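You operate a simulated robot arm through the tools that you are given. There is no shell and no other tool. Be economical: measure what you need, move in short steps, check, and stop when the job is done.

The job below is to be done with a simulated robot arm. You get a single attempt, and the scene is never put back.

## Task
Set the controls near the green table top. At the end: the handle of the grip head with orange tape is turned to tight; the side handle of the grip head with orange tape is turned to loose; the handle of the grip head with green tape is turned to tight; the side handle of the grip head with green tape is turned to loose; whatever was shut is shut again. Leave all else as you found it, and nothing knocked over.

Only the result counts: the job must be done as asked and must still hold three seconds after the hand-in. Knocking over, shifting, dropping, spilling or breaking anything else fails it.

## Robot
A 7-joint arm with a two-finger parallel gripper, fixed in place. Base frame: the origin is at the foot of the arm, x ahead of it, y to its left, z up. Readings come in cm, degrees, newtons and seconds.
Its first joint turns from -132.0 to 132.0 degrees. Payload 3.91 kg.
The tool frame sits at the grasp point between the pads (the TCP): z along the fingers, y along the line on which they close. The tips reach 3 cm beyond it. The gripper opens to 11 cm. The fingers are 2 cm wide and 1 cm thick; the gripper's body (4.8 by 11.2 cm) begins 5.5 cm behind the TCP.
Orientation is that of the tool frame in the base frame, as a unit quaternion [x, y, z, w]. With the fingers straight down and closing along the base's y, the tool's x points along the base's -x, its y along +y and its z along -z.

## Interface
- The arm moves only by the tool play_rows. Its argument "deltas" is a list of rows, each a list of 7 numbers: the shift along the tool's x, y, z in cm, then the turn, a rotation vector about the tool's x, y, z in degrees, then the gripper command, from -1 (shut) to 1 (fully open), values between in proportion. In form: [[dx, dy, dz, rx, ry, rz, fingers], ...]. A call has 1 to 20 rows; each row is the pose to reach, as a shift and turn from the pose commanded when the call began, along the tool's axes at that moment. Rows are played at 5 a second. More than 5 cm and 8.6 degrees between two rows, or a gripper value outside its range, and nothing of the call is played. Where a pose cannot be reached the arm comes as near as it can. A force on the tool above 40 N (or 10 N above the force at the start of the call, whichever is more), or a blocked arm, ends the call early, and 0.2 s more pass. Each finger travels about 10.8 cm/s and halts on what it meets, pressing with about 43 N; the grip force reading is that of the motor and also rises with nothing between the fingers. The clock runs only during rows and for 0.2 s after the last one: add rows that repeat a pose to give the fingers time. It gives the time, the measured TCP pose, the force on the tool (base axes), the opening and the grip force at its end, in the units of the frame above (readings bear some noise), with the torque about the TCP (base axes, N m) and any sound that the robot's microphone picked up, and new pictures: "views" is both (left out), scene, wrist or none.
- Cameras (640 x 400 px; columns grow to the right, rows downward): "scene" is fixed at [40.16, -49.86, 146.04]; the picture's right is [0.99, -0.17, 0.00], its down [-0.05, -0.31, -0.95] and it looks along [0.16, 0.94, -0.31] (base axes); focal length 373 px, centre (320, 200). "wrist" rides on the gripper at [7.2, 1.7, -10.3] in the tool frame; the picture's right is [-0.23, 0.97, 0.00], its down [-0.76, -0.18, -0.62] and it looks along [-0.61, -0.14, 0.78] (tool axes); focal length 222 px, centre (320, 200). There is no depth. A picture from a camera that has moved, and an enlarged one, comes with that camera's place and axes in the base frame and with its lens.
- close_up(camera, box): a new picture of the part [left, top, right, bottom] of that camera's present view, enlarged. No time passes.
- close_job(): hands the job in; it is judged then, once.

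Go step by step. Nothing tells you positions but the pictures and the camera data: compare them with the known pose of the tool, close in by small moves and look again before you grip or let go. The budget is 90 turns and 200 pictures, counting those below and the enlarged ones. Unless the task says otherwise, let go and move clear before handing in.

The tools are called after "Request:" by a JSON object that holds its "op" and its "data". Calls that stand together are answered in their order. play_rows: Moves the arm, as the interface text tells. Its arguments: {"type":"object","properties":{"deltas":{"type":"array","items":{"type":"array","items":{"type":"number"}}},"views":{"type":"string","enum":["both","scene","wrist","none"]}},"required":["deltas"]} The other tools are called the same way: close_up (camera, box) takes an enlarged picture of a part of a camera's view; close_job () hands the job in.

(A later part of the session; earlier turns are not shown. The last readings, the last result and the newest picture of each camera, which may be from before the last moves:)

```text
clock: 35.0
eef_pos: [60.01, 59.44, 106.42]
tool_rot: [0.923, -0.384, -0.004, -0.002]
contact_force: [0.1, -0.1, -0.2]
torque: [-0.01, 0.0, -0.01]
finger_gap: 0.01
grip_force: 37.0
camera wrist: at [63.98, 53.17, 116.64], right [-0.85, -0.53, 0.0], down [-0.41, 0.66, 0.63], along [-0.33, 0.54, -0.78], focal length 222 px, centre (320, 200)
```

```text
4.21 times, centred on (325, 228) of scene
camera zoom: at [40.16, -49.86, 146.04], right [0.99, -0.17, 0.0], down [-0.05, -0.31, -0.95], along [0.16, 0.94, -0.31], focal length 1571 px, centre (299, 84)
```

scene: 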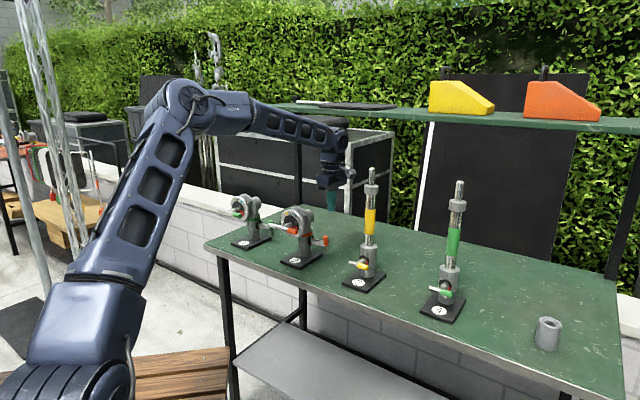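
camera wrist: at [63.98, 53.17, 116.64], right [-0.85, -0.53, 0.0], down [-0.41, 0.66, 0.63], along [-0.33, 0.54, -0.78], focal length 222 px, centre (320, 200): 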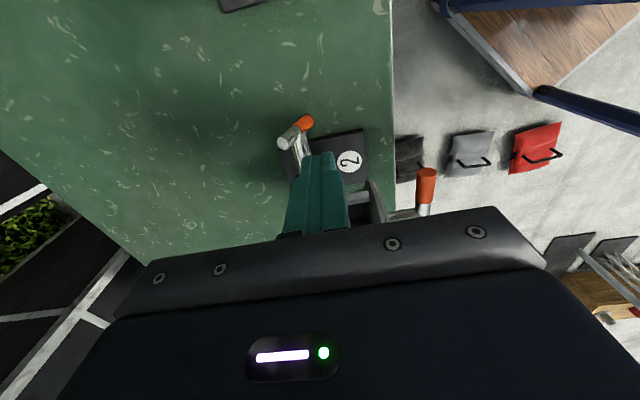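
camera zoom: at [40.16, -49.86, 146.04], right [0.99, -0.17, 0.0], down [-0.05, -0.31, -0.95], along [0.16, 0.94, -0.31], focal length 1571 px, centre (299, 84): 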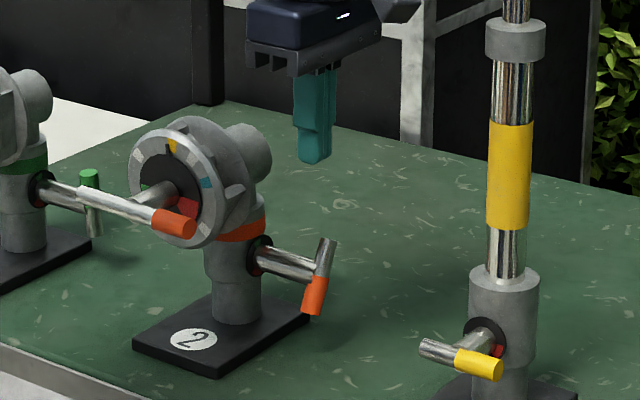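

The head-2 ring turned about 30° clockwise (the pointer is now at yellow) and the head yawed slightly. I'll restore those. First I'll rise and yaw so the camera is on the robot side, to view the dial from the front.

Request:
{"op": "play_rows", "data": {"deltas": [[0, 0, -5, 0, 0, 0, -1], [0, 0, -10, 0, 0, 0, -1], [0, 2, -14, 0, 0, 0, -1], [0, 4, -14, 0, 0, 8, -1], [0, 6, -14, 0, 0, 16, -1], [0, 8, -14, 0, 0, 24, -1], [0, 10, -14, 0, 0, 32, -1], [0, 12, -14, 0, 0, 40, -1], [0, 12, -14, 0, 0, 48, -1], [0, 12, -14, 0, 0, 56, -1], [0, 12, -14, 0, 0, 64, -1], [0, 12, -14, 0, 0, 72, -1], [0, 12, -14, 0, 0, 80, -1], [0, 12, -14, 0, 0, 88, -1]]}}

```text
clock: 38.0
eef_pos: [51.54, 50.8, 120.29]
tool_rot: [-0.397, 0.918, 0.004, 0.0]
contact_force: [-0.2, -0.4, -0.3]
torque: [0.0, -0.01, 0.0]
finger_gap: 0.05
grip_force: 38.2
camera wrist: at [45.36, 46.63, 130.57], right [-0.55, 0.83, 0.01], down [0.65, 0.43, 0.62], along [0.52, 0.35, -0.78], focal length 222 px, centre (320, 200)
```

scene: 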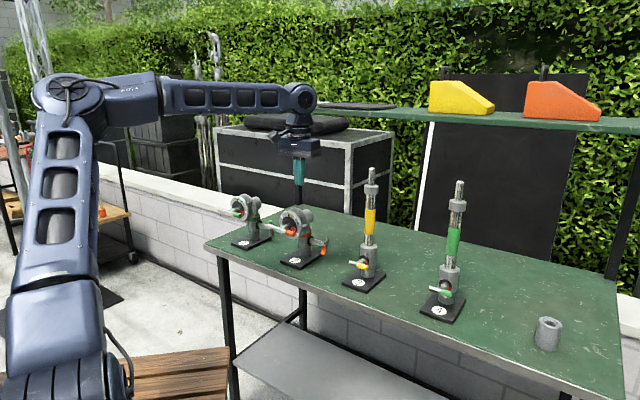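
wrist: 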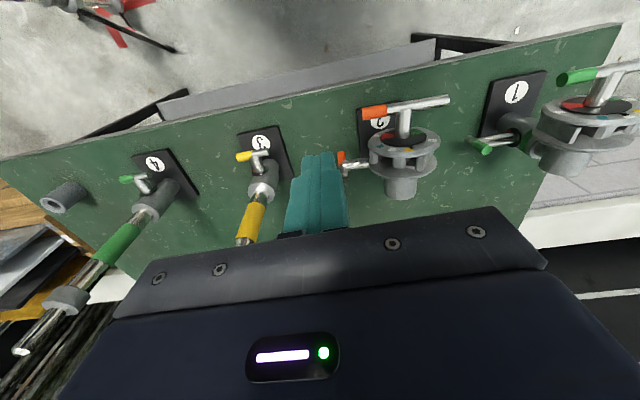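

Request:
{"op": "close_up", "data": {"camera": "wrist", "box": [330, 80, 470, 210]}}

Request:
{"op": "close_up", "data": {"camera": "wrist", "box": [460, 50, 640, 190]}}

```text
3.08 times, centred on (400, 145) of wrist
camera zoom: at [45.36, 46.63, 130.57], right [-0.55, 0.83, 0.01], down [0.65, 0.43, 0.62], along [0.52, 0.35, -0.78], focal length 684 px, centre (74, 369)
```

zoom: 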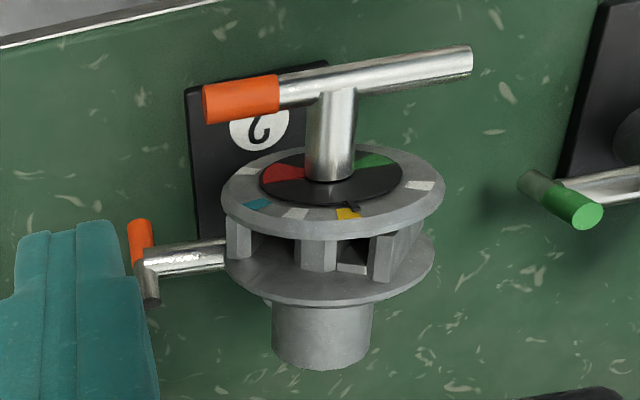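

```text
2.86 times, centred on (550, 120) of wrist
camera zoom: at [45.36, 46.63, 130.57], right [-0.55, 0.83, 0.01], down [0.65, 0.43, 0.62], along [0.52, 0.35, -0.78], focal length 635 px, centre (-337, 429)
```

zoom: 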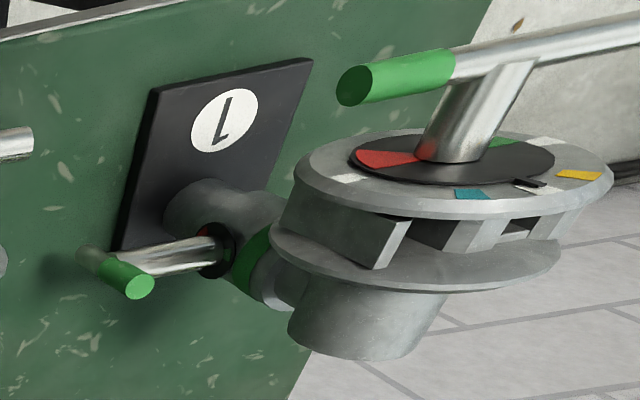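

Ring radius is about 5.2 cm and the dial-2 centre is near (49.5, 63.7, 100.8). Only the ring (about 30°) and the handle (about 8°) moved. I'll look closely at the ribs so I can push the ring back.

Request:
{"op": "close_up", "data": {"camera": "wrist", "box": [370, 115, 430, 185]}}

```text
5.71 times, centred on (400, 150) of wrist
camera zoom: at [45.36, 46.63, 130.57], right [-0.55, 0.83, 0.01], down [0.65, 0.43, 0.62], along [0.52, 0.35, -0.78], focal length 1269 px, centre (-137, 486)
```

zoom: 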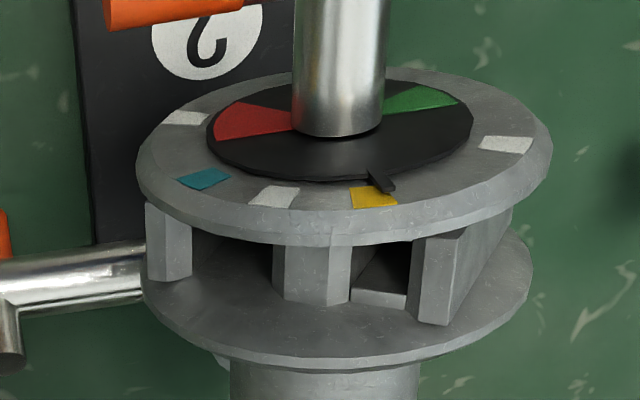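

The slots are too narrow for a finger, so I'll clamp the ring plates from the top and rotate them back about the dial axis. First I'll move above head 2 with the fingers closing along the dial axis.

Request:
{"op": "play_rows", "data": {"deltas": [[-0.9, 0.9, 0, 0, 0, -8, -1], [-1.8, 1.9, 0, 0, 0, -16, -1], [-2.7, 2.8, 0, 0, 0, -24, -1], [-3.6, 3.7, 0, 0, 0, -32, -0.5], [-4.5, 4.6, 0, 0, 0, -40, 0], [-5.4, 5.6, 0, 0, 0, -48, 0.3], [-6.3, 6.5, 0, 0, 0, -56, 0.45], [-7.2, 7.4, 0, 0, 0, -64, 0.45], [-8.1, 8.4, 0, 0, 0, -72, 0.45], [-9, 9.3, 0, 0, 0, -80, 0.45], [-9.87, 10.24, 0, 0, 0, -88, 0.45], [-9.87, 10.24, 4, 0, 0, -88, 0.45], [-9.87, 10.24, 7, 0, 0, -88, 0.45]]}}

Request:
{"op": "close_up", "data": {"camera": "scene", "box": [245, 160, 365, 255]}}

Request:
{"op": "close_up", "data": {"camera": "wrist", "box": [140, 80, 440, 260]}}

```text
clock: 40.8
eef_pos: [50.82, 64.84, 113.41]
tool_rot: [0.924, -0.383, -0.003, -0.003]
contact_force: [0.8, 0.0, 0.8]
torque: [0.03, -0.01, -0.03]
finger_gap: 7.97
grip_force: 0.1
camera wrist: at [54.78, 58.57, 123.66], right [-0.85, -0.53, 0.0], down [-0.41, 0.66, 0.63], along [-0.33, 0.54, -0.78], focal length 222 px, centre (320, 200)
```

scene: 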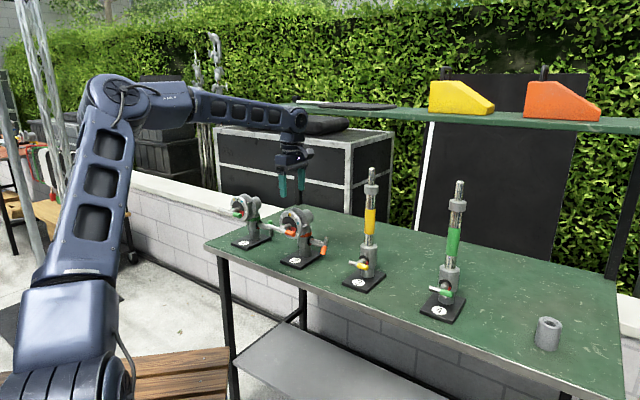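
wrist: 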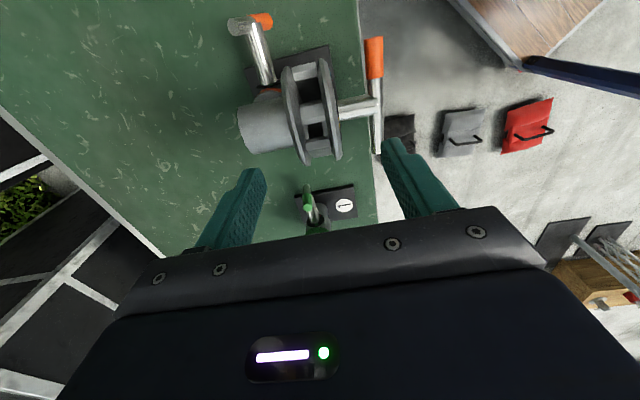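

```text
4.21 times, centred on (305, 208) of scene
camera zoom: at [40.16, -49.86, 146.04], right [0.99, -0.17, 0.0], down [-0.05, -0.31, -0.95], along [0.16, 0.94, -0.31], focal length 1571 px, centre (383, 168)
```

zoom: 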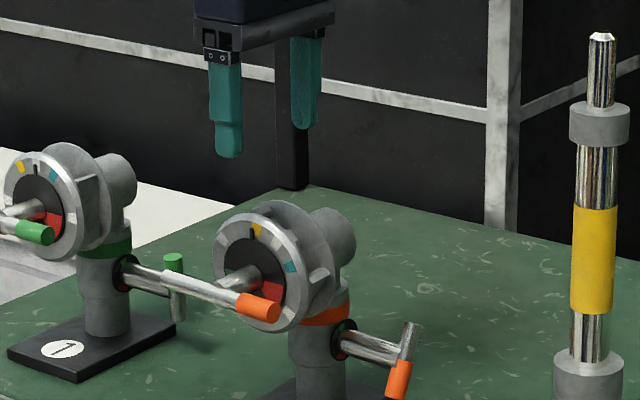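

```text
2.13 times, centred on (290, 170) of wrist
camera zoom: at [54.78, 58.57, 123.66], right [-0.85, -0.53, 0.0], down [-0.41, 0.66, 0.63], along [-0.33, 0.54, -0.78], focal length 474 px, centre (384, 264)
```

zoom: 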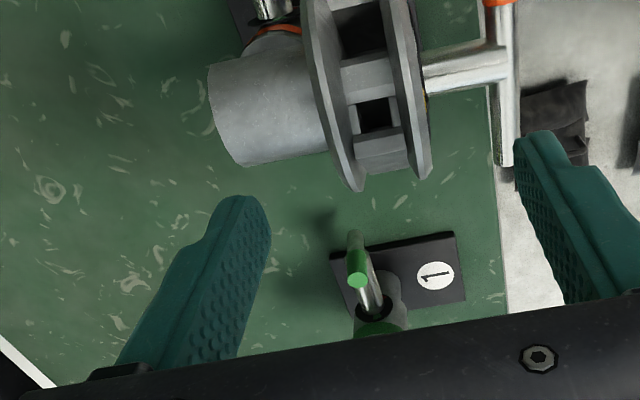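

The fingers straddle the ring plates well, about 0.5 cm too far inward. I'll correct that, descend and clamp.

Request:
{"op": "play_rows", "data": {"deltas": [[0, -0.5, 2, 0, 0, 0, 0.45], [0, -0.5, 4, 0, 0, 0, 0.45], [0, -0.5, 5.9, 0, 0, 0, 0.45], [0, -0.5, 5.9, 0, 0, 0, 0.1], [0, -0.5, 5.9, 0, 0, 0, -0.2], [0, -0.5, 5.9, 0, 0, 0, -0.4], [0, -0.5, 5.9, 0, 0, 0, -0.5]], "views": "wrist"}}

Request:
{"op": "close_up", "data": {"camera": "scene", "box": [245, 180, 365, 275]}}

```text
clock: 42.4
eef_pos: [51.17, 65.25, 107.45]
tool_rot: [0.923, -0.384, -0.003, -0.003]
contact_force: [1.4, -3.0, -0.5]
torque: [-0.42, -0.01, -0.11]
finger_gap: 4.38
grip_force: 42.9
camera wrist: at [55.15, 58.99, 117.72], right [-0.85, -0.53, 0.0], down [-0.41, 0.66, 0.63], along [-0.33, 0.54, -0.78], focal length 222 px, centre (320, 200)
```

wrist: 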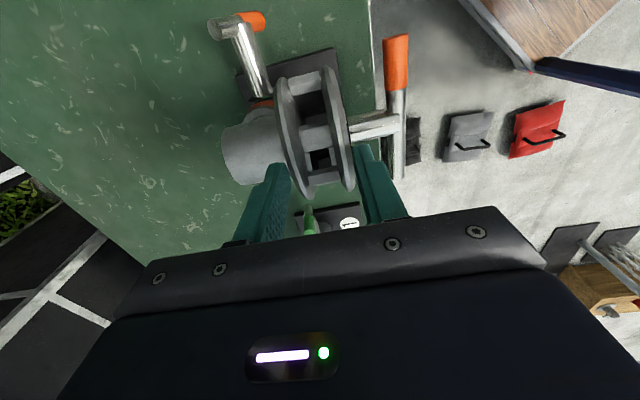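

```text
4.21 times, centred on (305, 228) of scene
camera zoom: at [40.16, -49.86, 146.04], right [0.99, -0.17, 0.0], down [-0.05, -0.31, -0.95], along [0.16, 0.94, -0.31], focal length 1571 px, centre (383, 84)
```

zoom: 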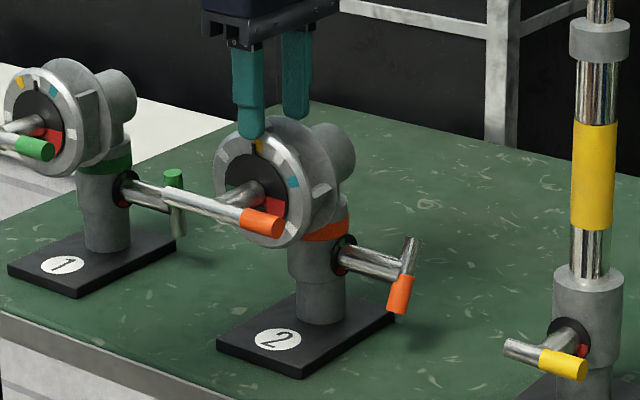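

Clamped on both plates. Now I'll rotate the ring back counter-clockwise by about 30° around the dial axis.

Request:
{"op": "play_rows", "data": {"deltas": [[-0.58, 0, 0.03, 0, 5, 0, -0.5], [-1.15, 0, 0.1, 0, 10, 0, -0.5], [-1.72, 0, 0.23, 0, 15, 0, -0.5], [-2.27, 0, 0.4, 0, 20, 0, -0.5], [-2.81, 0, 0.62, 0, 25, 0, -0.5], [-3.33, 0, 0.89, 0, 30, 0, -0.5]], "views": "wrist"}}

Request:
{"op": "close_up", "data": {"camera": "scene", "box": [245, 180, 365, 275]}}

```text
clock: 43.8
eef_pos: [48.78, 67.75, 106.52]
tool_rot: [0.893, -0.371, 0.237, 0.096]
contact_force: [0.6, 3.6, 0.4]
torque: [0.58, 0.27, 0.24]
finger_gap: 4.38
grip_force: 42.7
camera wrist: at [48.39, 65.76, 119.11], right [-0.83, -0.55, -0.12], down [-0.56, 0.81, 0.17], along [0.0, 0.2, -0.98], focal length 222 px, centre (320, 200)
```

wrist: 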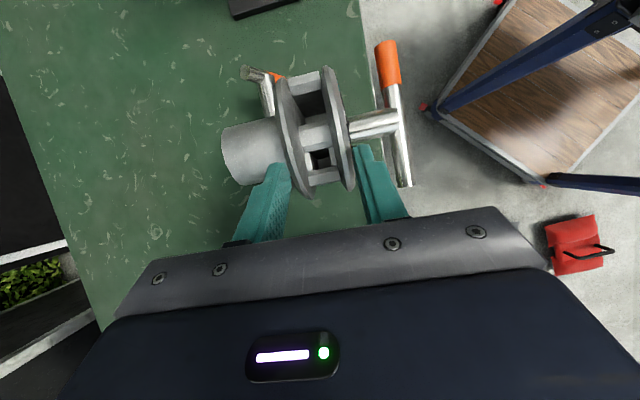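

```text
4.21 times, centred on (305, 228) of scene
camera zoom: at [40.16, -49.86, 146.04], right [0.99, -0.17, 0.0], down [-0.05, -0.31, -0.95], along [0.16, 0.94, -0.31], focal length 1571 px, centre (383, 84)
```

zoom: 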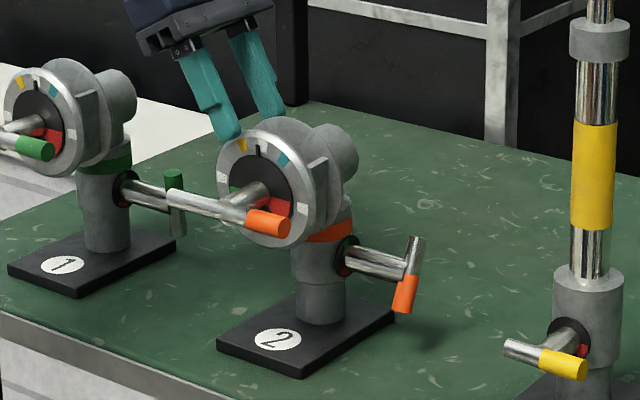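

The ring is back with the pointer on white. I'll release, back off along the tool axis and compare with the original picture.

Request:
{"op": "play_rows", "data": {"deltas": [[0, 0, 0, 0, 0, 0, 0], [0, 0, 0, 0, 0, 0, 0.4], [0, 0, -3, 0, 0, 0, 0.4], [0, 0, -7, 0, 0, 0, 0.4], [0, 0, -11, 0, 0, 0, 0.4], [0, 0, -13, 0, -8, 0, 0.4], [0, 0, -13, 0, -16, 0, 0], [0, 0, -13, 0, -24, 0, -0.5], [0, 0, -13, 0, -30, 0, -1]], "views": "wrist"}}

Request:
{"op": "close_up", "data": {"camera": "scene", "box": [220, 180, 340, 275]}}

```text
clock: 45.8
eef_pos: [44.16, 72.31, 117.86]
tool_rot: [0.924, -0.383, -0.004, -0.004]
contact_force: [-0.6, 0.3, -0.3]
torque: [-0.04, -0.01, 0.02]
finger_gap: 0.0
grip_force: 37.8
camera wrist: at [48.17, 65.98, 128.11], right [-0.85, -0.53, 0.0], down [-0.41, 0.66, 0.63], along [-0.33, 0.54, -0.78], focal length 222 px, centre (320, 200)
```

wrist: 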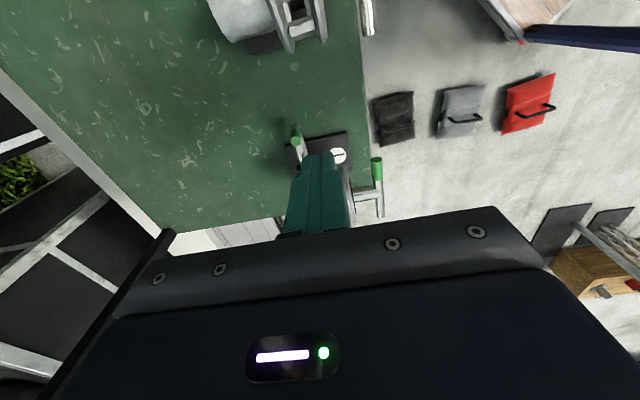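

```text
4.21 times, centred on (280, 228) of scene
camera zoom: at [40.16, -49.86, 146.04], right [0.99, -0.17, 0.0], down [-0.05, -0.31, -0.95], along [0.16, 0.94, -0.31], focal length 1571 px, centre (488, 84)
```

zoom: 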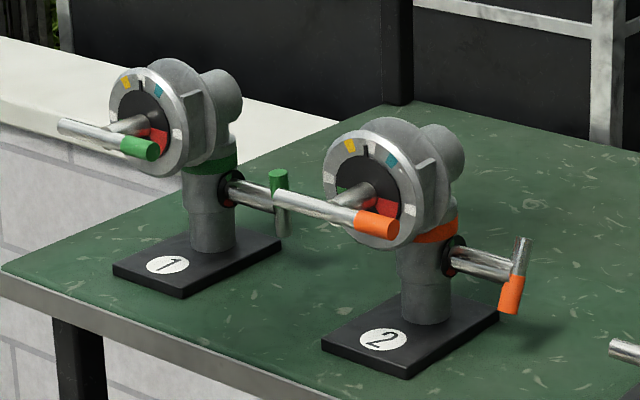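

The ring and pointer match the original, within a few mm. Next is head 2's main handle. I'll move above its taped end with the hand turned so its thin side faces the ring.

Request:
{"op": "play_rows", "data": {"deltas": [[1.2, 0.5, 0, 0, 0, 7.5, -1], [2.4, 1.1, 0, 0, 0, 15, -1], [3.6, 1.6, 0, 0, 0, 22.5, -1], [4.8, 2.2, 0, 0, 0, 30, -1], [6, 2.7, 0, 0, 0, 37.5, -1], [7.2, 3.2, 0, 0, 0, 45, -1], [8.4, 3.8, 0, 0, 0, 52.5, -1], [9.6, 4.4, 0, 0, 0, 60, -1], [10.8, 5, 0, 0, 0, 67.5, -1], [12, 5.5, 1, 0, 0, 75, -1], [13, 6, 2, 0, 0, 82.5, -1], [14, 6.5, 4, 0, 0, 90, -1], [14, 6.5, 6, 0, 0, 90, -1]]}}

Request:
{"op": "close_up", "data": {"camera": "scene", "box": [245, 180, 365, 275]}}

Request:
{"op": "close_up", "data": {"camera": "wrist", "box": [220, 60, 460, 240]}}

```text
clock: 48.6
eef_pos: [49.54, 57.98, 111.86]
tool_rot: [-0.38, 0.925, 0.004, -0.001]
contact_force: [-0.2, -1.3, -0.4]
torque: [0.0, 0.02, 0.0]
finger_gap: 0.0
grip_force: 37.3
camera wrist: at [43.23, 54.01, 122.13], right [-0.53, 0.85, 0.01], down [0.67, 0.4, 0.62], along [0.53, 0.33, -0.78], focal length 222 px, centre (320, 200)
```

scene: 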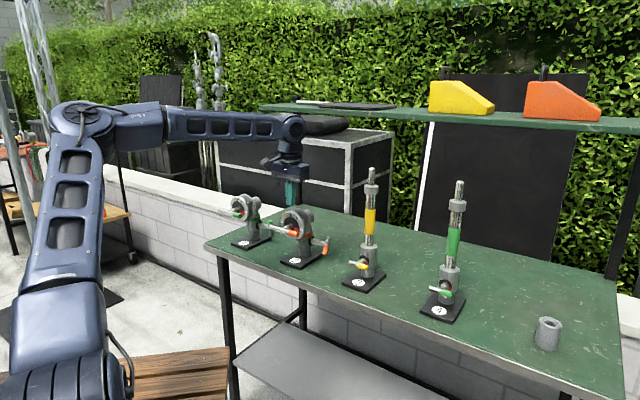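
wrist: 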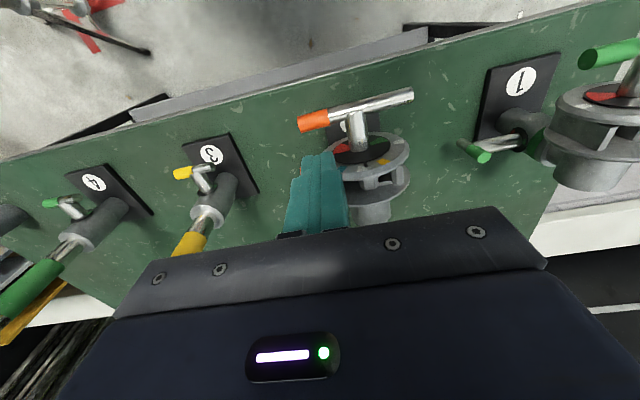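

```text
4.21 times, centred on (305, 228) of scene
camera zoom: at [40.16, -49.86, 146.04], right [0.99, -0.17, 0.0], down [-0.05, -0.31, -0.95], along [0.16, 0.94, -0.31], focal length 1571 px, centre (383, 84)
```

zoom: 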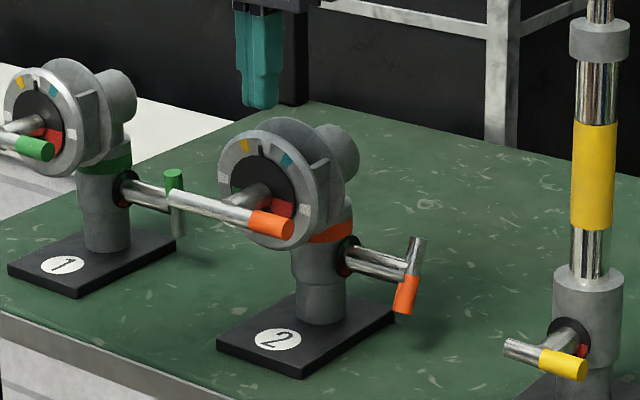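

```text
2.22 times, centred on (340, 150) of wrist
camera zoom: at [43.23, 54.01, 122.13], right [-0.53, 0.85, 0.01], down [0.67, 0.4, 0.62], along [0.53, 0.33, -0.78], focal length 494 px, centre (276, 311)
```

zoom: 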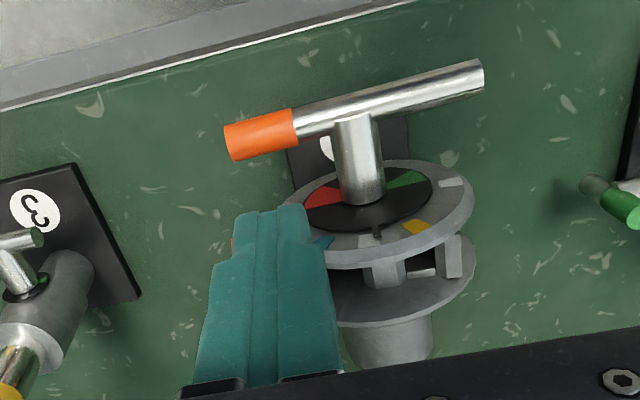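

The finger is above the taped end. I'll descend and press it down in small steps.

Request:
{"op": "play_rows", "data": {"deltas": [[0, -0.5, 3.5, 0, 0, 0, -1], [0, -0.5, 7, 0, 0, 0, -1], [0, -0.5, 7.8, 0, 0, 0, -1], [0, -0.5, 8.6, 0, 0, 0, -1], [0, -0.5, 9.4, 0, 0, 0, -1], [0, -0.5, 10.2, 0, 0, 0, -1], [0, -0.5, 11, 0, 0, 0, -1]], "views": "wrist"}}

Request:
{"op": "close_up", "data": {"camera": "scene", "box": [245, 180, 365, 275]}}

```text
clock: 50.2
eef_pos: [49.73, 57.53, 100.67]
tool_rot: [-0.382, 0.924, 0.005, 0.0]
contact_force: [0.0, -0.2, 0.1]
torque: [-0.02, -0.02, 0.03]
finger_gap: 0.0
grip_force: 38.2
camera wrist: at [43.53, 53.64, 110.97], right [-0.53, 0.85, 0.01], down [0.67, 0.41, 0.62], along [0.53, 0.33, -0.78], focal length 222 px, centre (320, 200)
```

wrist: 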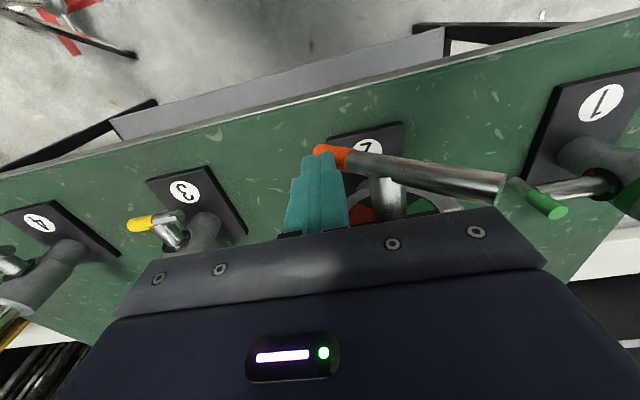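

```text
4.21 times, centred on (305, 228) of scene
camera zoom: at [40.16, -49.86, 146.04], right [0.99, -0.17, 0.0], down [-0.05, -0.31, -0.95], along [0.16, 0.94, -0.31], focal length 1571 px, centre (383, 84)
```

zoom: 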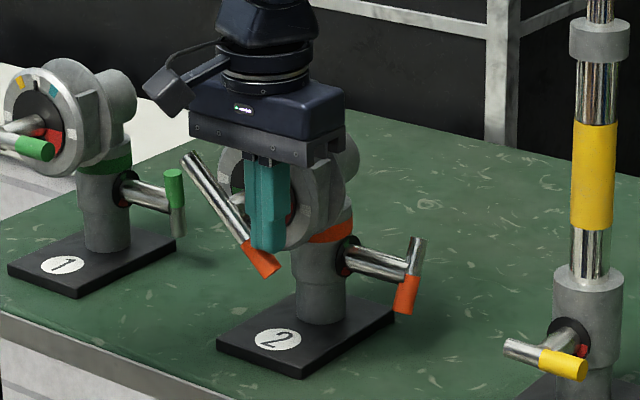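

The handle turned about 45° with almost no resistance. I'll lift over and go to the left of the upper, bare end.

Request:
{"op": "play_rows", "data": {"deltas": [[0, 0, -5, 0, 0, 0, -1], [0, 0, -10, 0, 0, 0, -1], [-0.3, 4, -10, 0, 0, 0, -1], [-0.3, 8, -10, 0, 0, 0, -1], [-0.3, 11.8, -10, 0, 0, 0, -1], [-0.3, 11.8, -8, 0, 0, 0, -1], [-0.3, 11.8, -4.8, 0, 0, 0, -1], [-0.3, 11.8, -4.8, 0, 0, 0, -1]], "views": "wrist"}}

Request:
{"op": "close_up", "data": {"camera": "scene", "box": [225, 180, 345, 275]}}

```text
clock: 52.0
eef_pos: [41.63, 65.79, 105.56]
tool_rot: [-0.381, 0.924, 0.005, -0.001]
contact_force: [-0.5, -0.3, 0.6]
torque: [0.02, 0.05, -0.01]
finger_gap: 0.0
grip_force: 37.9
camera wrist: at [35.3, 61.92, 115.88], right [-0.53, 0.85, 0.01], down [0.67, 0.41, 0.62], along [0.53, 0.33, -0.78], focal length 222 px, centre (320, 200)
```

wrist: 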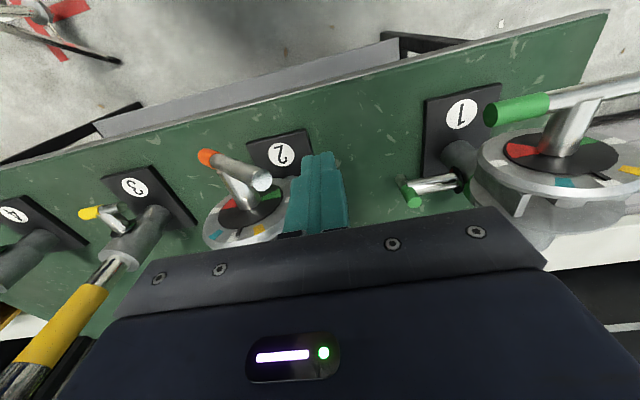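

```text
4.21 times, centred on (285, 228) of scene
camera zoom: at [40.16, -49.86, 146.04], right [0.99, -0.17, 0.0], down [-0.05, -0.31, -0.95], along [0.16, 0.94, -0.31], focal length 1571 px, centre (467, 84)
```

zoom: 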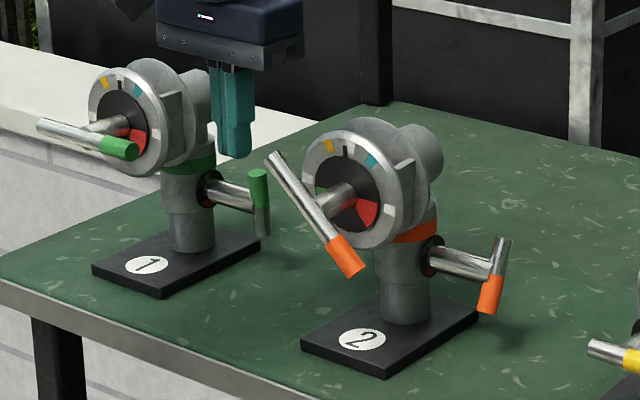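

The finger is left of the bare end. I'll push it over the top to the right and then down.

Request:
{"op": "play_rows", "data": {"deltas": [[0.3, -1.5, 0, 0, 0, 0, -1], [0.3, -2.75, 0, 0, 0, 0, -1], [0.3, -4.2, -0.1, 0, 0, 0, -1], [0.3, -5.4, -0.3, 0, 0, 0, -1], [0.3, -6.6, -0.6, 0, 0, 0, -1], [0.3, -7.6, -0.6, 0, 0, 0, -1], [0.3, -8.5, -0.4, 0, 0, 0, -1], [0.3, -9.3, 0, 0, 0, 0, -1], [0.3, -10, 0.5, 0, 0, 0, -1], [0.3, -10.8, 0.9, 0, 0, 0, -1], [0.3, -11.5, 1.3, 0, 0, 0, -1], [0.3, -11.5, 1.7, 0, 0, 0, -1]], "views": "wrist"}}

Request:
{"op": "close_up", "data": {"camera": "scene", "box": [225, 180, 345, 275]}}

```text
clock: 54.6
eef_pos: [49.46, 57.8, 103.86]
tool_rot: [-0.382, 0.924, 0.005, 0.0]
contact_force: [-2.2, -0.6, 2.0]
torque: [-0.01, -0.02, -0.04]
finger_gap: 0.0
grip_force: 37.8
camera wrist: at [43.2, 53.86, 114.17], right [-0.53, 0.85, 0.01], down [0.67, 0.41, 0.62], along [0.53, 0.33, -0.78], focal length 222 px, centre (320, 200)
```

wrist: 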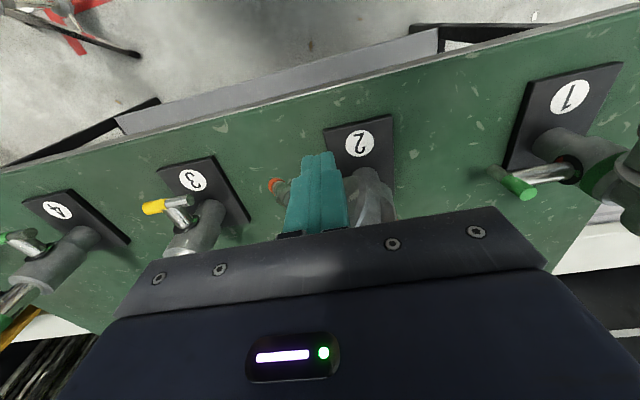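

```text
4.21 times, centred on (285, 228) of scene
camera zoom: at [40.16, -49.86, 146.04], right [0.99, -0.17, 0.0], down [-0.05, -0.31, -0.95], along [0.16, 0.94, -0.31], focal length 1571 px, centre (467, 84)
```

zoom: 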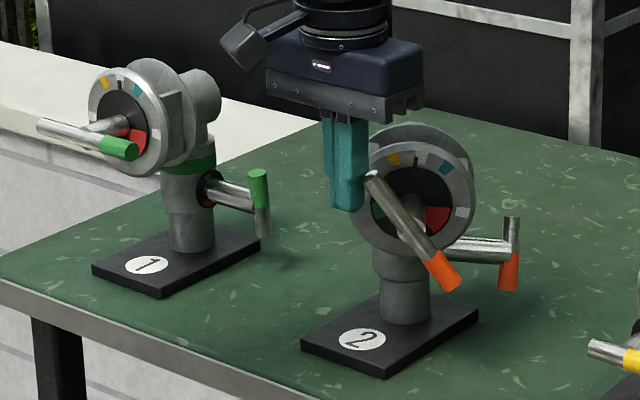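

The head itself swivelled on its post, because its side handle is now loose, instead of the handle turning. I'll lift off and inspect before swinging it back.

Request:
{"op": "play_rows", "data": {"deltas": [[0, 0.5, -4, 0, 0, 0, -1], [0, 0.5, -9, 0, 0, 0, -1], [2, 0.5, -13, 0, 0, 0, -1], [5, 0.5, -15, 0, 0, 0, -1]], "views": "wrist"}}

Request:
{"op": "close_up", "data": {"camera": "scene", "box": [245, 180, 365, 275]}}

Request:
{"op": "close_up", "data": {"camera": "wrist", "box": [200, 60, 440, 210]}}

```text
clock: 55.6
eef_pos: [45.81, 54.31, 118.7]
tool_rot: [-0.382, 0.924, 0.004, -0.001]
contact_force: [0.2, 0.3, -0.3]
torque: [-0.01, 0.02, 0.01]
finger_gap: 0.02
grip_force: 37.5
camera wrist: at [39.49, 50.38, 129.07], right [-0.53, 0.85, 0.01], down [0.67, 0.41, 0.62], along [0.53, 0.33, -0.78], focal length 222 px, centre (320, 200)
```

wrist: 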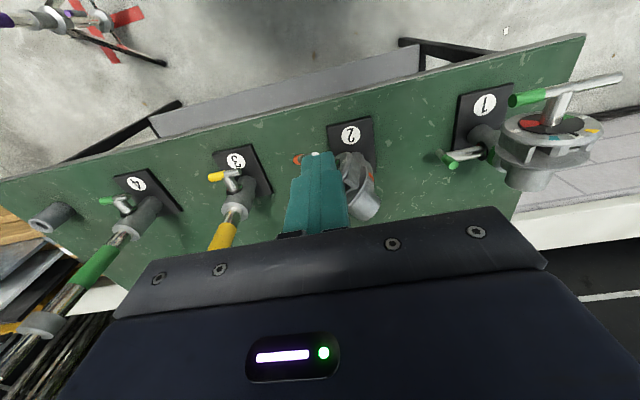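

```text
4.21 times, centred on (305, 228) of scene
camera zoom: at [40.16, -49.86, 146.04], right [0.99, -0.17, 0.0], down [-0.05, -0.31, -0.95], along [0.16, 0.94, -0.31], focal length 1571 px, centre (383, 84)
```

zoom: 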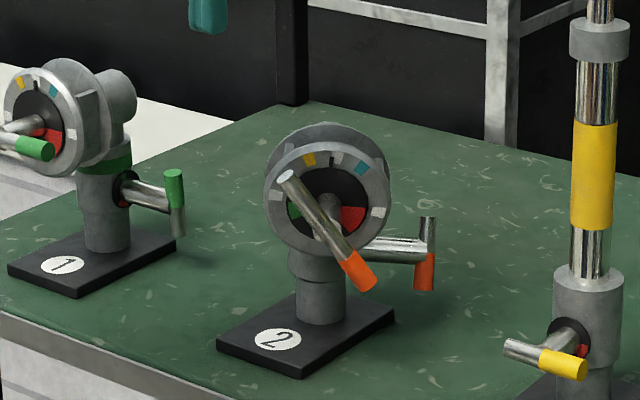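

```text
2.67 times, centred on (320, 135) of wrist
camera zoom: at [39.49, 50.38, 129.07], right [-0.53, 0.85, 0.01], down [0.67, 0.41, 0.62], along [0.53, 0.33, -0.78], focal length 592 px, centre (320, 373)
```

zoom: 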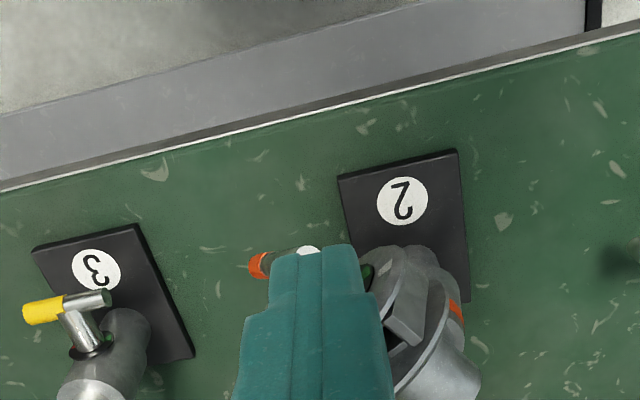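

Head 2 has swivelled about 45° counter-clockwise on its post (near (55, 69)). I'll go to the right of its ring and push it back in an arc.

Request:
{"op": "play_rows", "data": {"deltas": [[-3.6, -1.2, 0, 0, 0, 0, -1], [-7.2, -2.4, 0, 0, 0, 0, -1], [-10.8, -3.6, 0, 0, 0, 0, -1], [-14.4, -4.8, 0, 0, 0, 0, -1], [-18.4, -6.3, 0, 0, 0, 0, -1], [-18.4, -6.3, 4, 0, 0, 0, -1], [-18.4, -6.3, 8, 0, 0, 0, -1], [-18.4, -6.3, 12, 0, 0, 0, -1], [-18.4, -6.3, 15, 0, 0, 0, -1]], "views": "wrist"}}

Request:
{"op": "close_up", "data": {"camera": "scene", "box": [245, 180, 365, 275]}}

```text
clock: 57.6
eef_pos: [63.13, 62.98, 103.83]
tool_rot: [-0.382, 0.924, 0.004, 0.0]
contact_force: [-0.5, -0.7, -0.6]
torque: [0.0, 0.0, -0.05]
finger_gap: 0.0
grip_force: 37.6
camera wrist: at [56.78, 59.06, 114.13], right [-0.53, 0.85, 0.01], down [0.67, 0.41, 0.62], along [0.53, 0.34, -0.78], focal length 222 px, centre (320, 200)
```

wrist: 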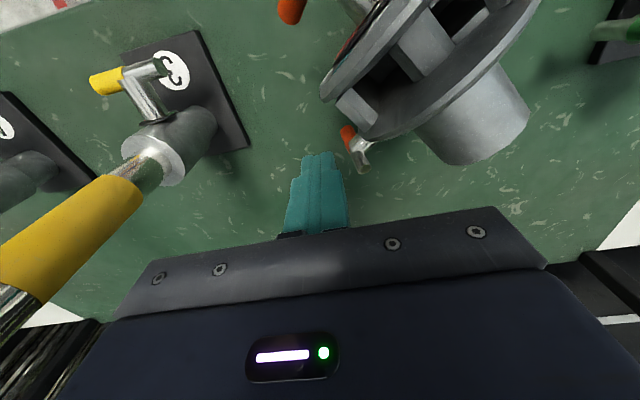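

```text
4.21 times, centred on (305, 228) of scene
camera zoom: at [40.16, -49.86, 146.04], right [0.99, -0.17, 0.0], down [-0.05, -0.31, -0.95], along [0.16, 0.94, -0.31], focal length 1571 px, centre (383, 84)
```

zoom: 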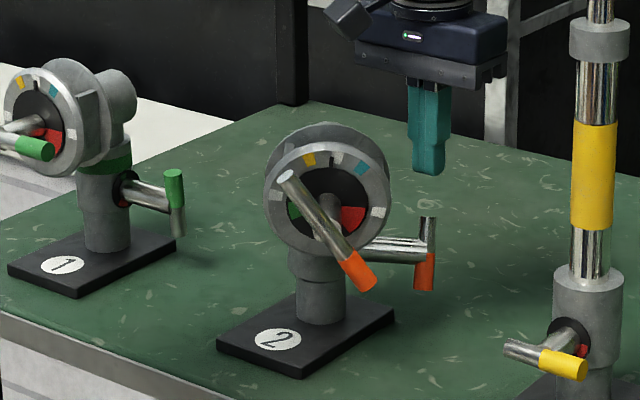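

Request:
{"op": "play_rows", "data": {"deltas": [[0.6, 0.8, 0, 0, 0, 0, -1], [1.07, 1.52, 0, 0, 0, 0, -1], [1.75, 1.56, 0, 0, 0, 0, -1], [2.41, 1.59, 0, 0, 0, 0, -1], [3.05, 1.73, 0, 0, 0, 0, -1], [3.69, 1.87, 0, 0, 0, 0, -1], [4.4, 2.1, 0, 0, 0, 0, -1], [5.03, 2.36, 0, 0, 0, 0, -1], [5.6, 2.7, 0, 0, 0, 0, -1], [6.16, 3.07, 0, 0, 0, 0, -1]], "views": "wrist"}}

Request:
{"op": "close_up", "data": {"camera": "scene", "box": [245, 180, 365, 275]}}

```text
clock: 59.8
eef_pos: [56.55, 60.9, 103.89]
tool_rot: [-0.381, 0.924, 0.004, -0.001]
contact_force: [0.3, -0.3, 0.5]
torque: [-0.02, 0.0, 0.0]
finger_gap: 0.0
grip_force: 37.9
camera wrist: at [50.35, 56.99, 114.15], right [-0.53, 0.85, 0.01], down [0.67, 0.41, 0.62], along [0.53, 0.33, -0.78], focal length 222 px, centre (320, 200)
```

wrist: 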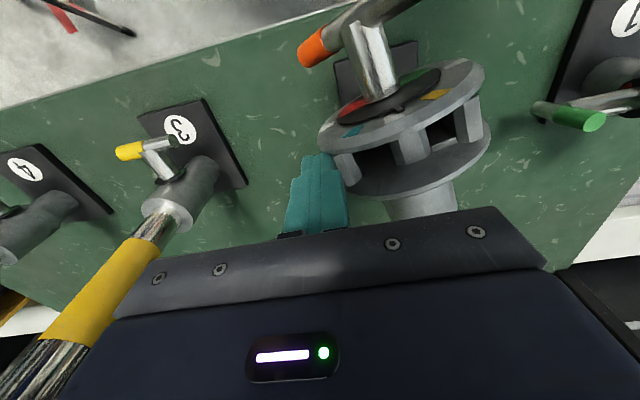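

```text
4.21 times, centred on (305, 228) of scene
camera zoom: at [40.16, -49.86, 146.04], right [0.99, -0.17, 0.0], down [-0.05, -0.31, -0.95], along [0.16, 0.94, -0.31], focal length 1571 px, centre (383, 84)
```

zoom: 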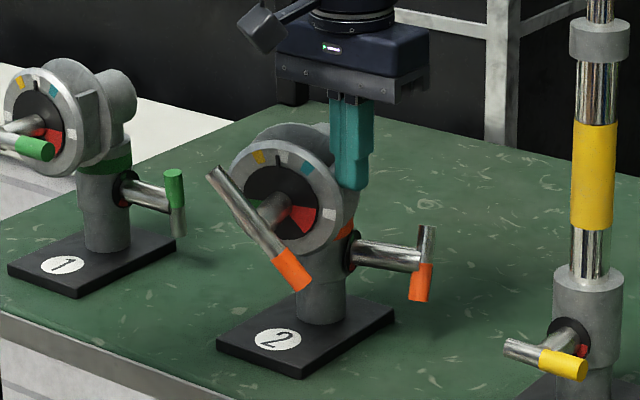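

Good, it swings back freely. A bit more to reach the original facing.

Request:
{"op": "play_rows", "data": {"deltas": [[0.5, 0.3, 0, 0, 0, 0, -1], [0.9, 0.6, 0, 0, 0, 0, -1], [1.3, 0.9, 0, 0, 0, 0, -1], [1.65, 1.2, 0, 0, 0, 0, -1]], "views": "wrist"}}

Request:
{"op": "close_up", "data": {"camera": "scene", "box": [220, 180, 340, 275]}}

```text
clock: 60.8
eef_pos: [54.65, 60.68, 103.89]
tool_rot: [-0.383, 0.924, 0.005, 0.002]
contact_force: [-0.3, 0.9, 0.2]
torque: [0.0, 0.0, 0.0]
finger_gap: 0.0
grip_force: 37.9
stopped in row 4: the force on the tool passed its limit at 42 N (the readings are from after the stop); the commanded pose is now the measured one
camera wrist: at [48.38, 56.83, 114.17], right [-0.53, 0.85, 0.01], down [0.66, 0.41, 0.63], along [0.53, 0.34, -0.78], focal length 222 px, centre (320, 200)
```

wrist: 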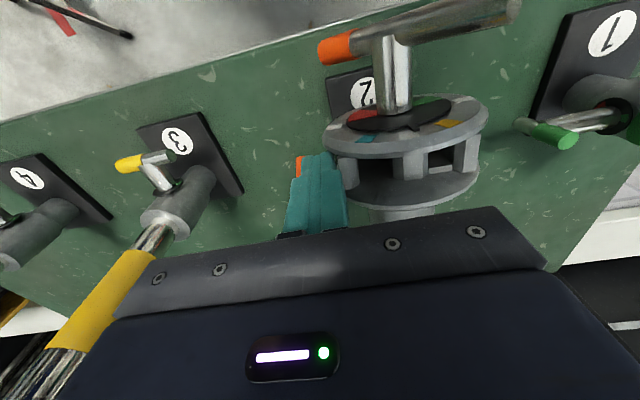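

```text
4.21 times, centred on (280, 228) of scene
camera zoom: at [40.16, -49.86, 146.04], right [0.99, -0.17, 0.0], down [-0.05, -0.31, -0.95], along [0.16, 0.94, -0.31], focal length 1571 px, centre (488, 84)
```

zoom: 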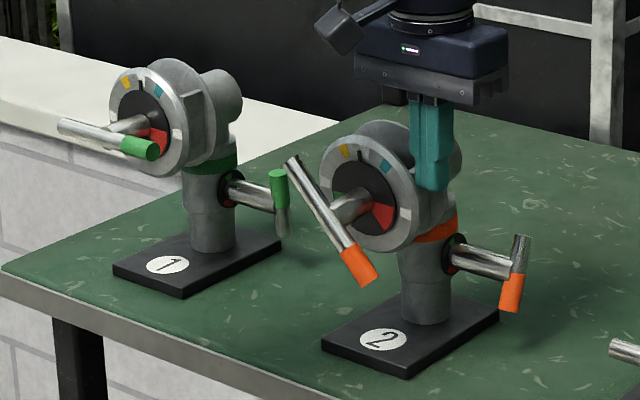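

Head 2 is back at its facing (it came up against a stop). Now I'll straddle the main bar with open fingers and squeeze it upright, a pure couple that cannot swivel the head.

Request:
{"op": "play_rows", "data": {"deltas": [[0, -0.6, -1, 0, 0, 0, -1], [0, -0.6, -5, 0, 0, 0, -1], [0, -0.6, -9, 0, 0, 0, -0.5], [0, -0.6, -12.5, 0, 0, 0, 0], [2, 1.5, -12.5, 0, 0, 0, 0.73], [4, 3.5, -12.5, 0, 0, 0, 0.73], [6.25, 5.7, -12.5, 0, 0, 0, 0.73], [6.25, 5.7, -8.5, 0, 0, 0, 0.73]], "views": "wrist"}}

Request:
{"op": "close_up", "data": {"camera": "scene", "box": [220, 180, 340, 275]}}

```text
clock: 62.6
eef_pos: [46.05, 60.17, 112.57]
tool_rot: [-0.382, 0.924, 0.006, 0.002]
contact_force: [-1.1, -0.3, 0.1]
torque: [0.02, -0.01, -0.02]
finger_gap: 9.53
grip_force: 0.0
camera wrist: at [39.8, 56.22, 122.81], right [-0.53, 0.85, 0.01], down [0.66, 0.4, 0.63], along [0.53, 0.34, -0.78], focal length 222 px, centre (320, 200)
```

wrist: 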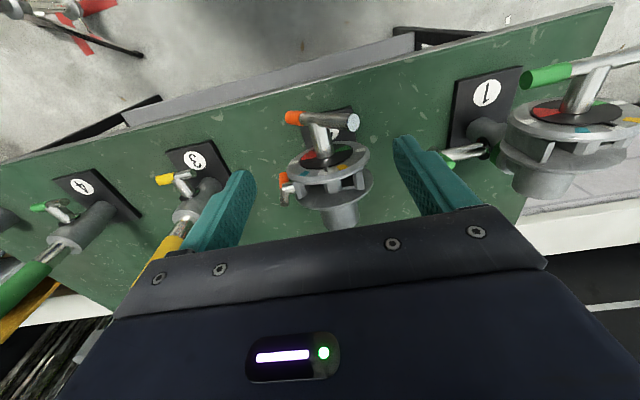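

```text
4.21 times, centred on (280, 228) of scene
camera zoom: at [40.16, -49.86, 146.04], right [0.99, -0.17, 0.0], down [-0.05, -0.31, -0.95], along [0.16, 0.94, -0.31], focal length 1571 px, centre (488, 84)
```

zoom: 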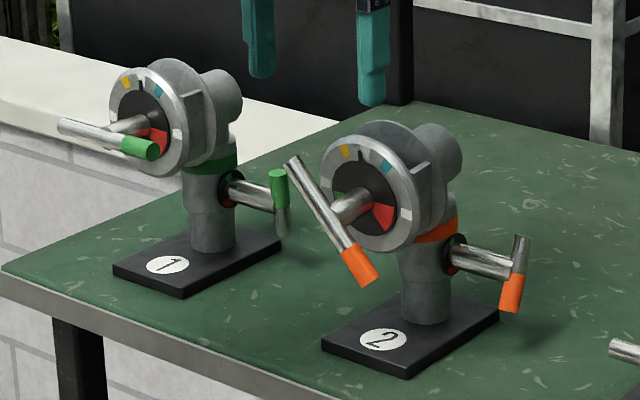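

Request:
{"op": "close_up", "data": {"camera": "wrist", "box": [270, 95, 390, 215]}}

Request:
{"op": "close_up", "data": {"camera": "wrist", "box": [500, 50, 640, 190]}}

Request:
{"op": "close_up", "data": {"camera": "scene", "box": [278, 200, 318, 250]}}

```text
3.33 times, centred on (330, 155) of wrist
camera zoom: at [39.8, 56.22, 122.81], right [-0.53, 0.85, 0.01], down [0.66, 0.4, 0.63], along [0.53, 0.34, -0.78], focal length 740 px, centre (287, 350)
```

zoom: 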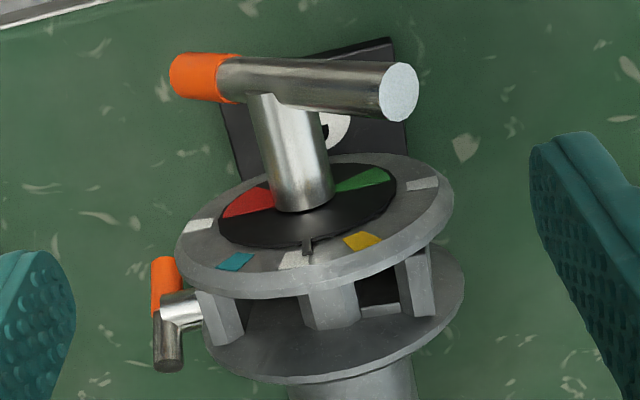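

```text
2.86 times, centred on (570, 120) of wrist
camera zoom: at [39.8, 56.22, 122.81], right [-0.53, 0.85, 0.01], down [0.66, 0.4, 0.63], along [0.53, 0.34, -0.78], focal length 635 px, centre (-394, 429)
```

zoom: 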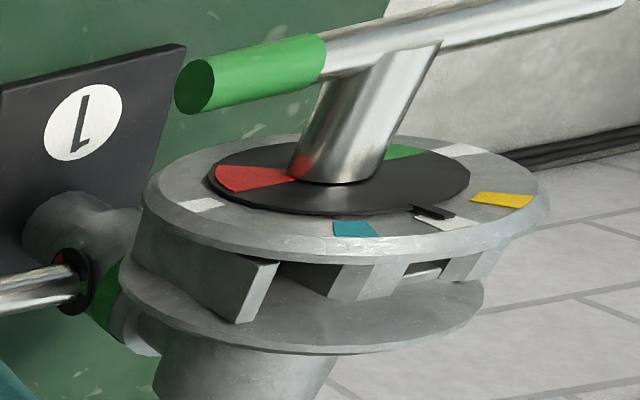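

```text
8.00 times, centred on (298, 225) of scene
camera zoom: at [40.16, -49.86, 146.04], right [0.99, -0.17, 0.0], down [-0.05, -0.31, -0.95], along [0.16, 0.94, -0.31], focal length 2985 px, centre (496, 0)
```

zoom: 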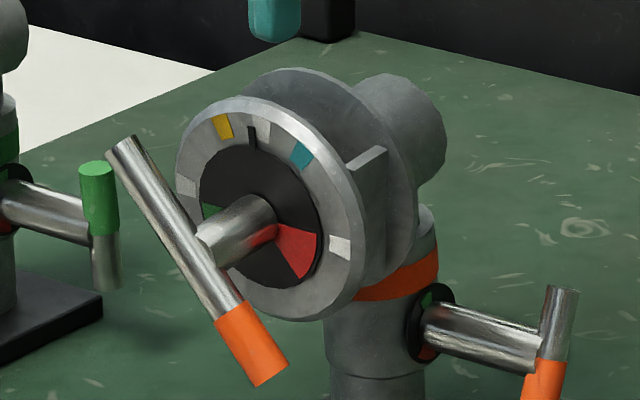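

The ring is still about 6° clockwise of its mark, so I'll trim that with the same top clamp before working the handle.

Request:
{"op": "play_rows", "data": {"deltas": [[0, 0, -3, 0, 0, -7.5, 0.45], [0, 0, -6, 0, 0, -15, 0.45], [-0.8, 0, -6, 0, 0, -22.5, 0.45], [-1.6, 0, -6, 0, 0, -30, 0.45], [-2.4, 0, -6, 0, 0, -37.5, 0.45], [-3.2, 0, -6, 0, 0, -45, 0.45], [-4, 0, -6, 0, 0, -52.5, 0.45], [-4.8, 0, -6, 0, 0, -60, 0.45], [-5.6, 0, -6, 0, 0, -67.5, 0.45], [-6.4, 0, -6, 0, 0, -75, 0.45], [-7.15, 0, -6, 0, 0, -82.5, 0.45], [-7.15, 0, -6, 0, 0, -90, 0.45], [-7.15, 0, -2, 0, 0, -90, 0.45], [-7.15, 0, 2, 0, 0, -90, 0.45], [-7.15, 0, 5.1, 0, 0, -90, 0.45], [-7.15, 0, 5.1, 0, 0, -90, 0.45]], "views": "wrist"}}

```text
clock: 66.0
eef_pos: [51.2, 65.26, 107.48]
tool_rot: [0.924, -0.382, -0.002, -0.006]
contact_force: [-0.7, 0.2, -0.7]
torque: [0.01, -0.02, -0.05]
finger_gap: 7.97
grip_force: 0.0
camera wrist: at [55.2, 58.93, 117.56], right [-0.85, -0.53, -0.01], down [-0.41, 0.66, 0.63], along [-0.33, 0.54, -0.78], focal length 222 px, centre (320, 200)
```

wrist: 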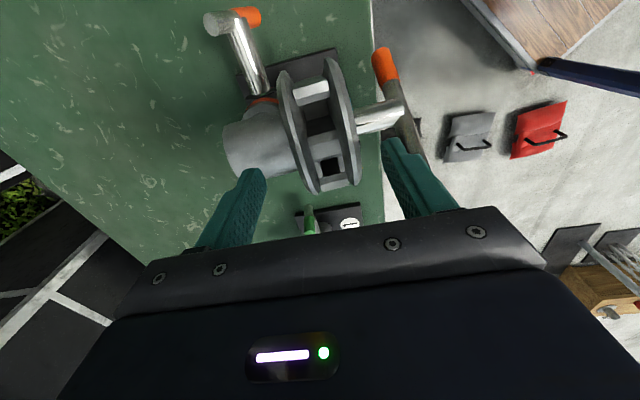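

Request:
{"op": "play_rows", "data": {"deltas": [[0, 0, 0, 0, 0, 0, 0.1], [0, 0, 0, 0, 0, 0, -0.2], [0, 0, 0, 0, 0, 0, -0.4], [0, 0, 0, 0, 0, 0, -0.5], [-0.4, 0, 0.02, 0, 3.4, 0, -0.5], [-0.78, 0, 0.05, 0, 6.7, 0, -0.5], [-0.78, 0, 0.05, 0, 6.7, 0, -0.5], [-0.78, 0, 0.05, 0, 6.7, 0, 0], [-0.78, 0, 0.05, 0, 6.7, 0, 0.45], [-0.78, 0, -4, 0, 6.7, 0, 0.45], [-0.78, 0, -8, 0, 0, 0, 0.45], [-0.78, 0, -11, 0, 0, 0, 0.45]], "views": "none"}}

Request:
{"op": "close_up", "data": {"camera": "scene", "box": [278, 200, 318, 250]}}

```text
clock: 68.6
eef_pos: [50.63, 65.66, 118.46]
tool_rot: [0.924, -0.382, -0.003, -0.005]
contact_force: [-0.2, -0.2, -1.1]
torque: [-0.01, 0.01, 0.01]
finger_gap: 7.97
grip_force: 0.0
```

```text
8.00 times, centred on (298, 225) of scene
camera zoom: at [40.16, -49.86, 146.04], right [0.99, -0.17, 0.0], down [-0.05, -0.31, -0.95], along [0.16, 0.94, -0.31], focal length 2985 px, centre (496, 0)
```

zoom: 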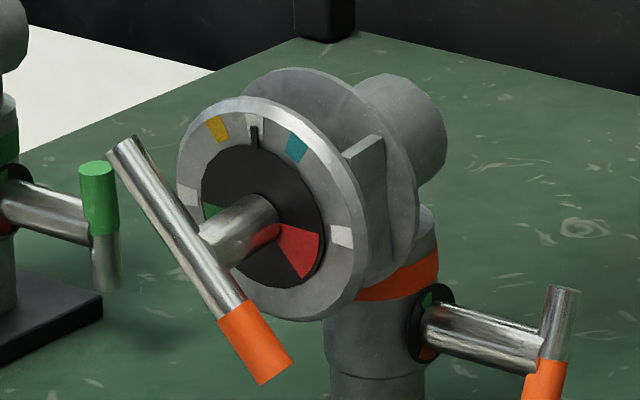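

The ring is centred on its mark again. Now I'll go back to the main bar: straddle it and squeeze it upright.

Request:
{"op": "play_rows", "data": {"deltas": [[0, 0.6, 0, 0, 0, 7.5, 0.73], [0.1, 1.2, 0, 0, 0, 15, 0.73], [0.2, 1.8, 0, 0, 0, 22.5, 0.73], [0.2, 2.4, 0, 0, 0, 30, 0.73], [0.3, 3, 0, 0, 0, 37.5, 0.73], [0.3, 3.6, 0, 0, 0, 45, 0.73], [0.4, 4.2, 0, 0, 0, 52.5, 0.73], [0.4, 4.8, 0, 0, 0, 60, 0.73], [0.5, 5.4, 0, 0, 0, 67.5, 0.73], [0.5, 6, 0, 0, 0, 75, 0.73], [0.6, 6.6, 0, 0, 0, 82.5, 0.73], [0.64, 7.12, 0, 0, 0, 90, 0.73], [0.64, 7.12, 4.5, 0, 0, 90, 0.73], [0.64, 7.12, 9, 0, 0, 90, 0.73], [0.64, 7.12, 13, 0, 0, 90, 0.73], [0.64, 7.12, 16.6, 0, 0, 90, 0.73], [0.64, 7.12, 16.6, 0, 0, 90, 0.73]], "views": "wrist"}}

Request:
{"op": "close_up", "data": {"camera": "scene", "box": [245, 180, 365, 275]}}

```text
clock: 72.2
eef_pos: [46.13, 60.72, 101.9]
tool_rot: [-0.383, 0.924, 0.006, 0.002]
contact_force: [0.2, -0.9, 0.2]
torque: [-0.04, 0.0, 0.03]
finger_gap: 9.51
grip_force: 0.0
camera wrist: at [39.88, 56.74, 112.11], right [-0.53, 0.85, 0.01], down [0.66, 0.4, 0.63], along [0.53, 0.34, -0.78], focal length 222 px, centre (320, 200)
```

wrist: 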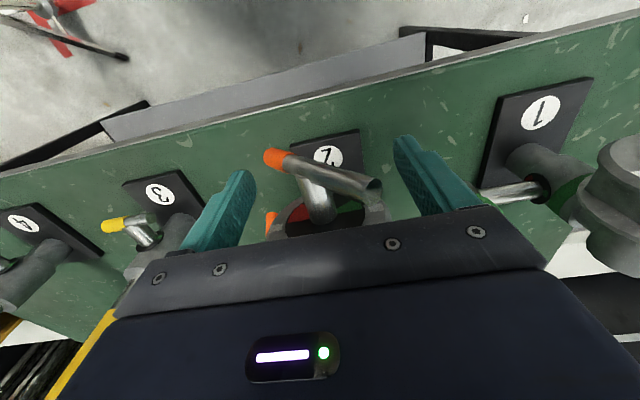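

```text
4.21 times, centred on (305, 228) of scene
camera zoom: at [40.16, -49.86, 146.04], right [0.99, -0.17, 0.0], down [-0.05, -0.31, -0.95], along [0.16, 0.94, -0.31], focal length 1571 px, centre (383, 84)
```

zoom: 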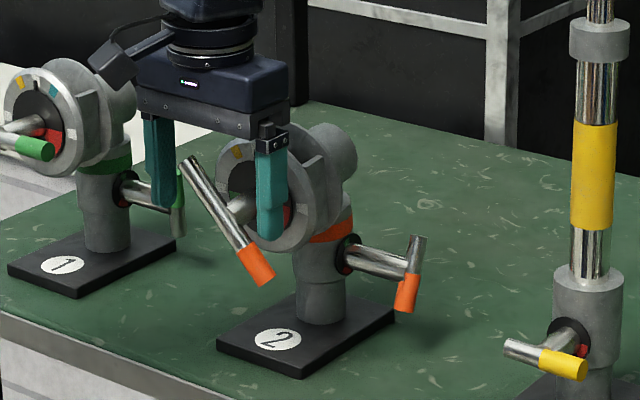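

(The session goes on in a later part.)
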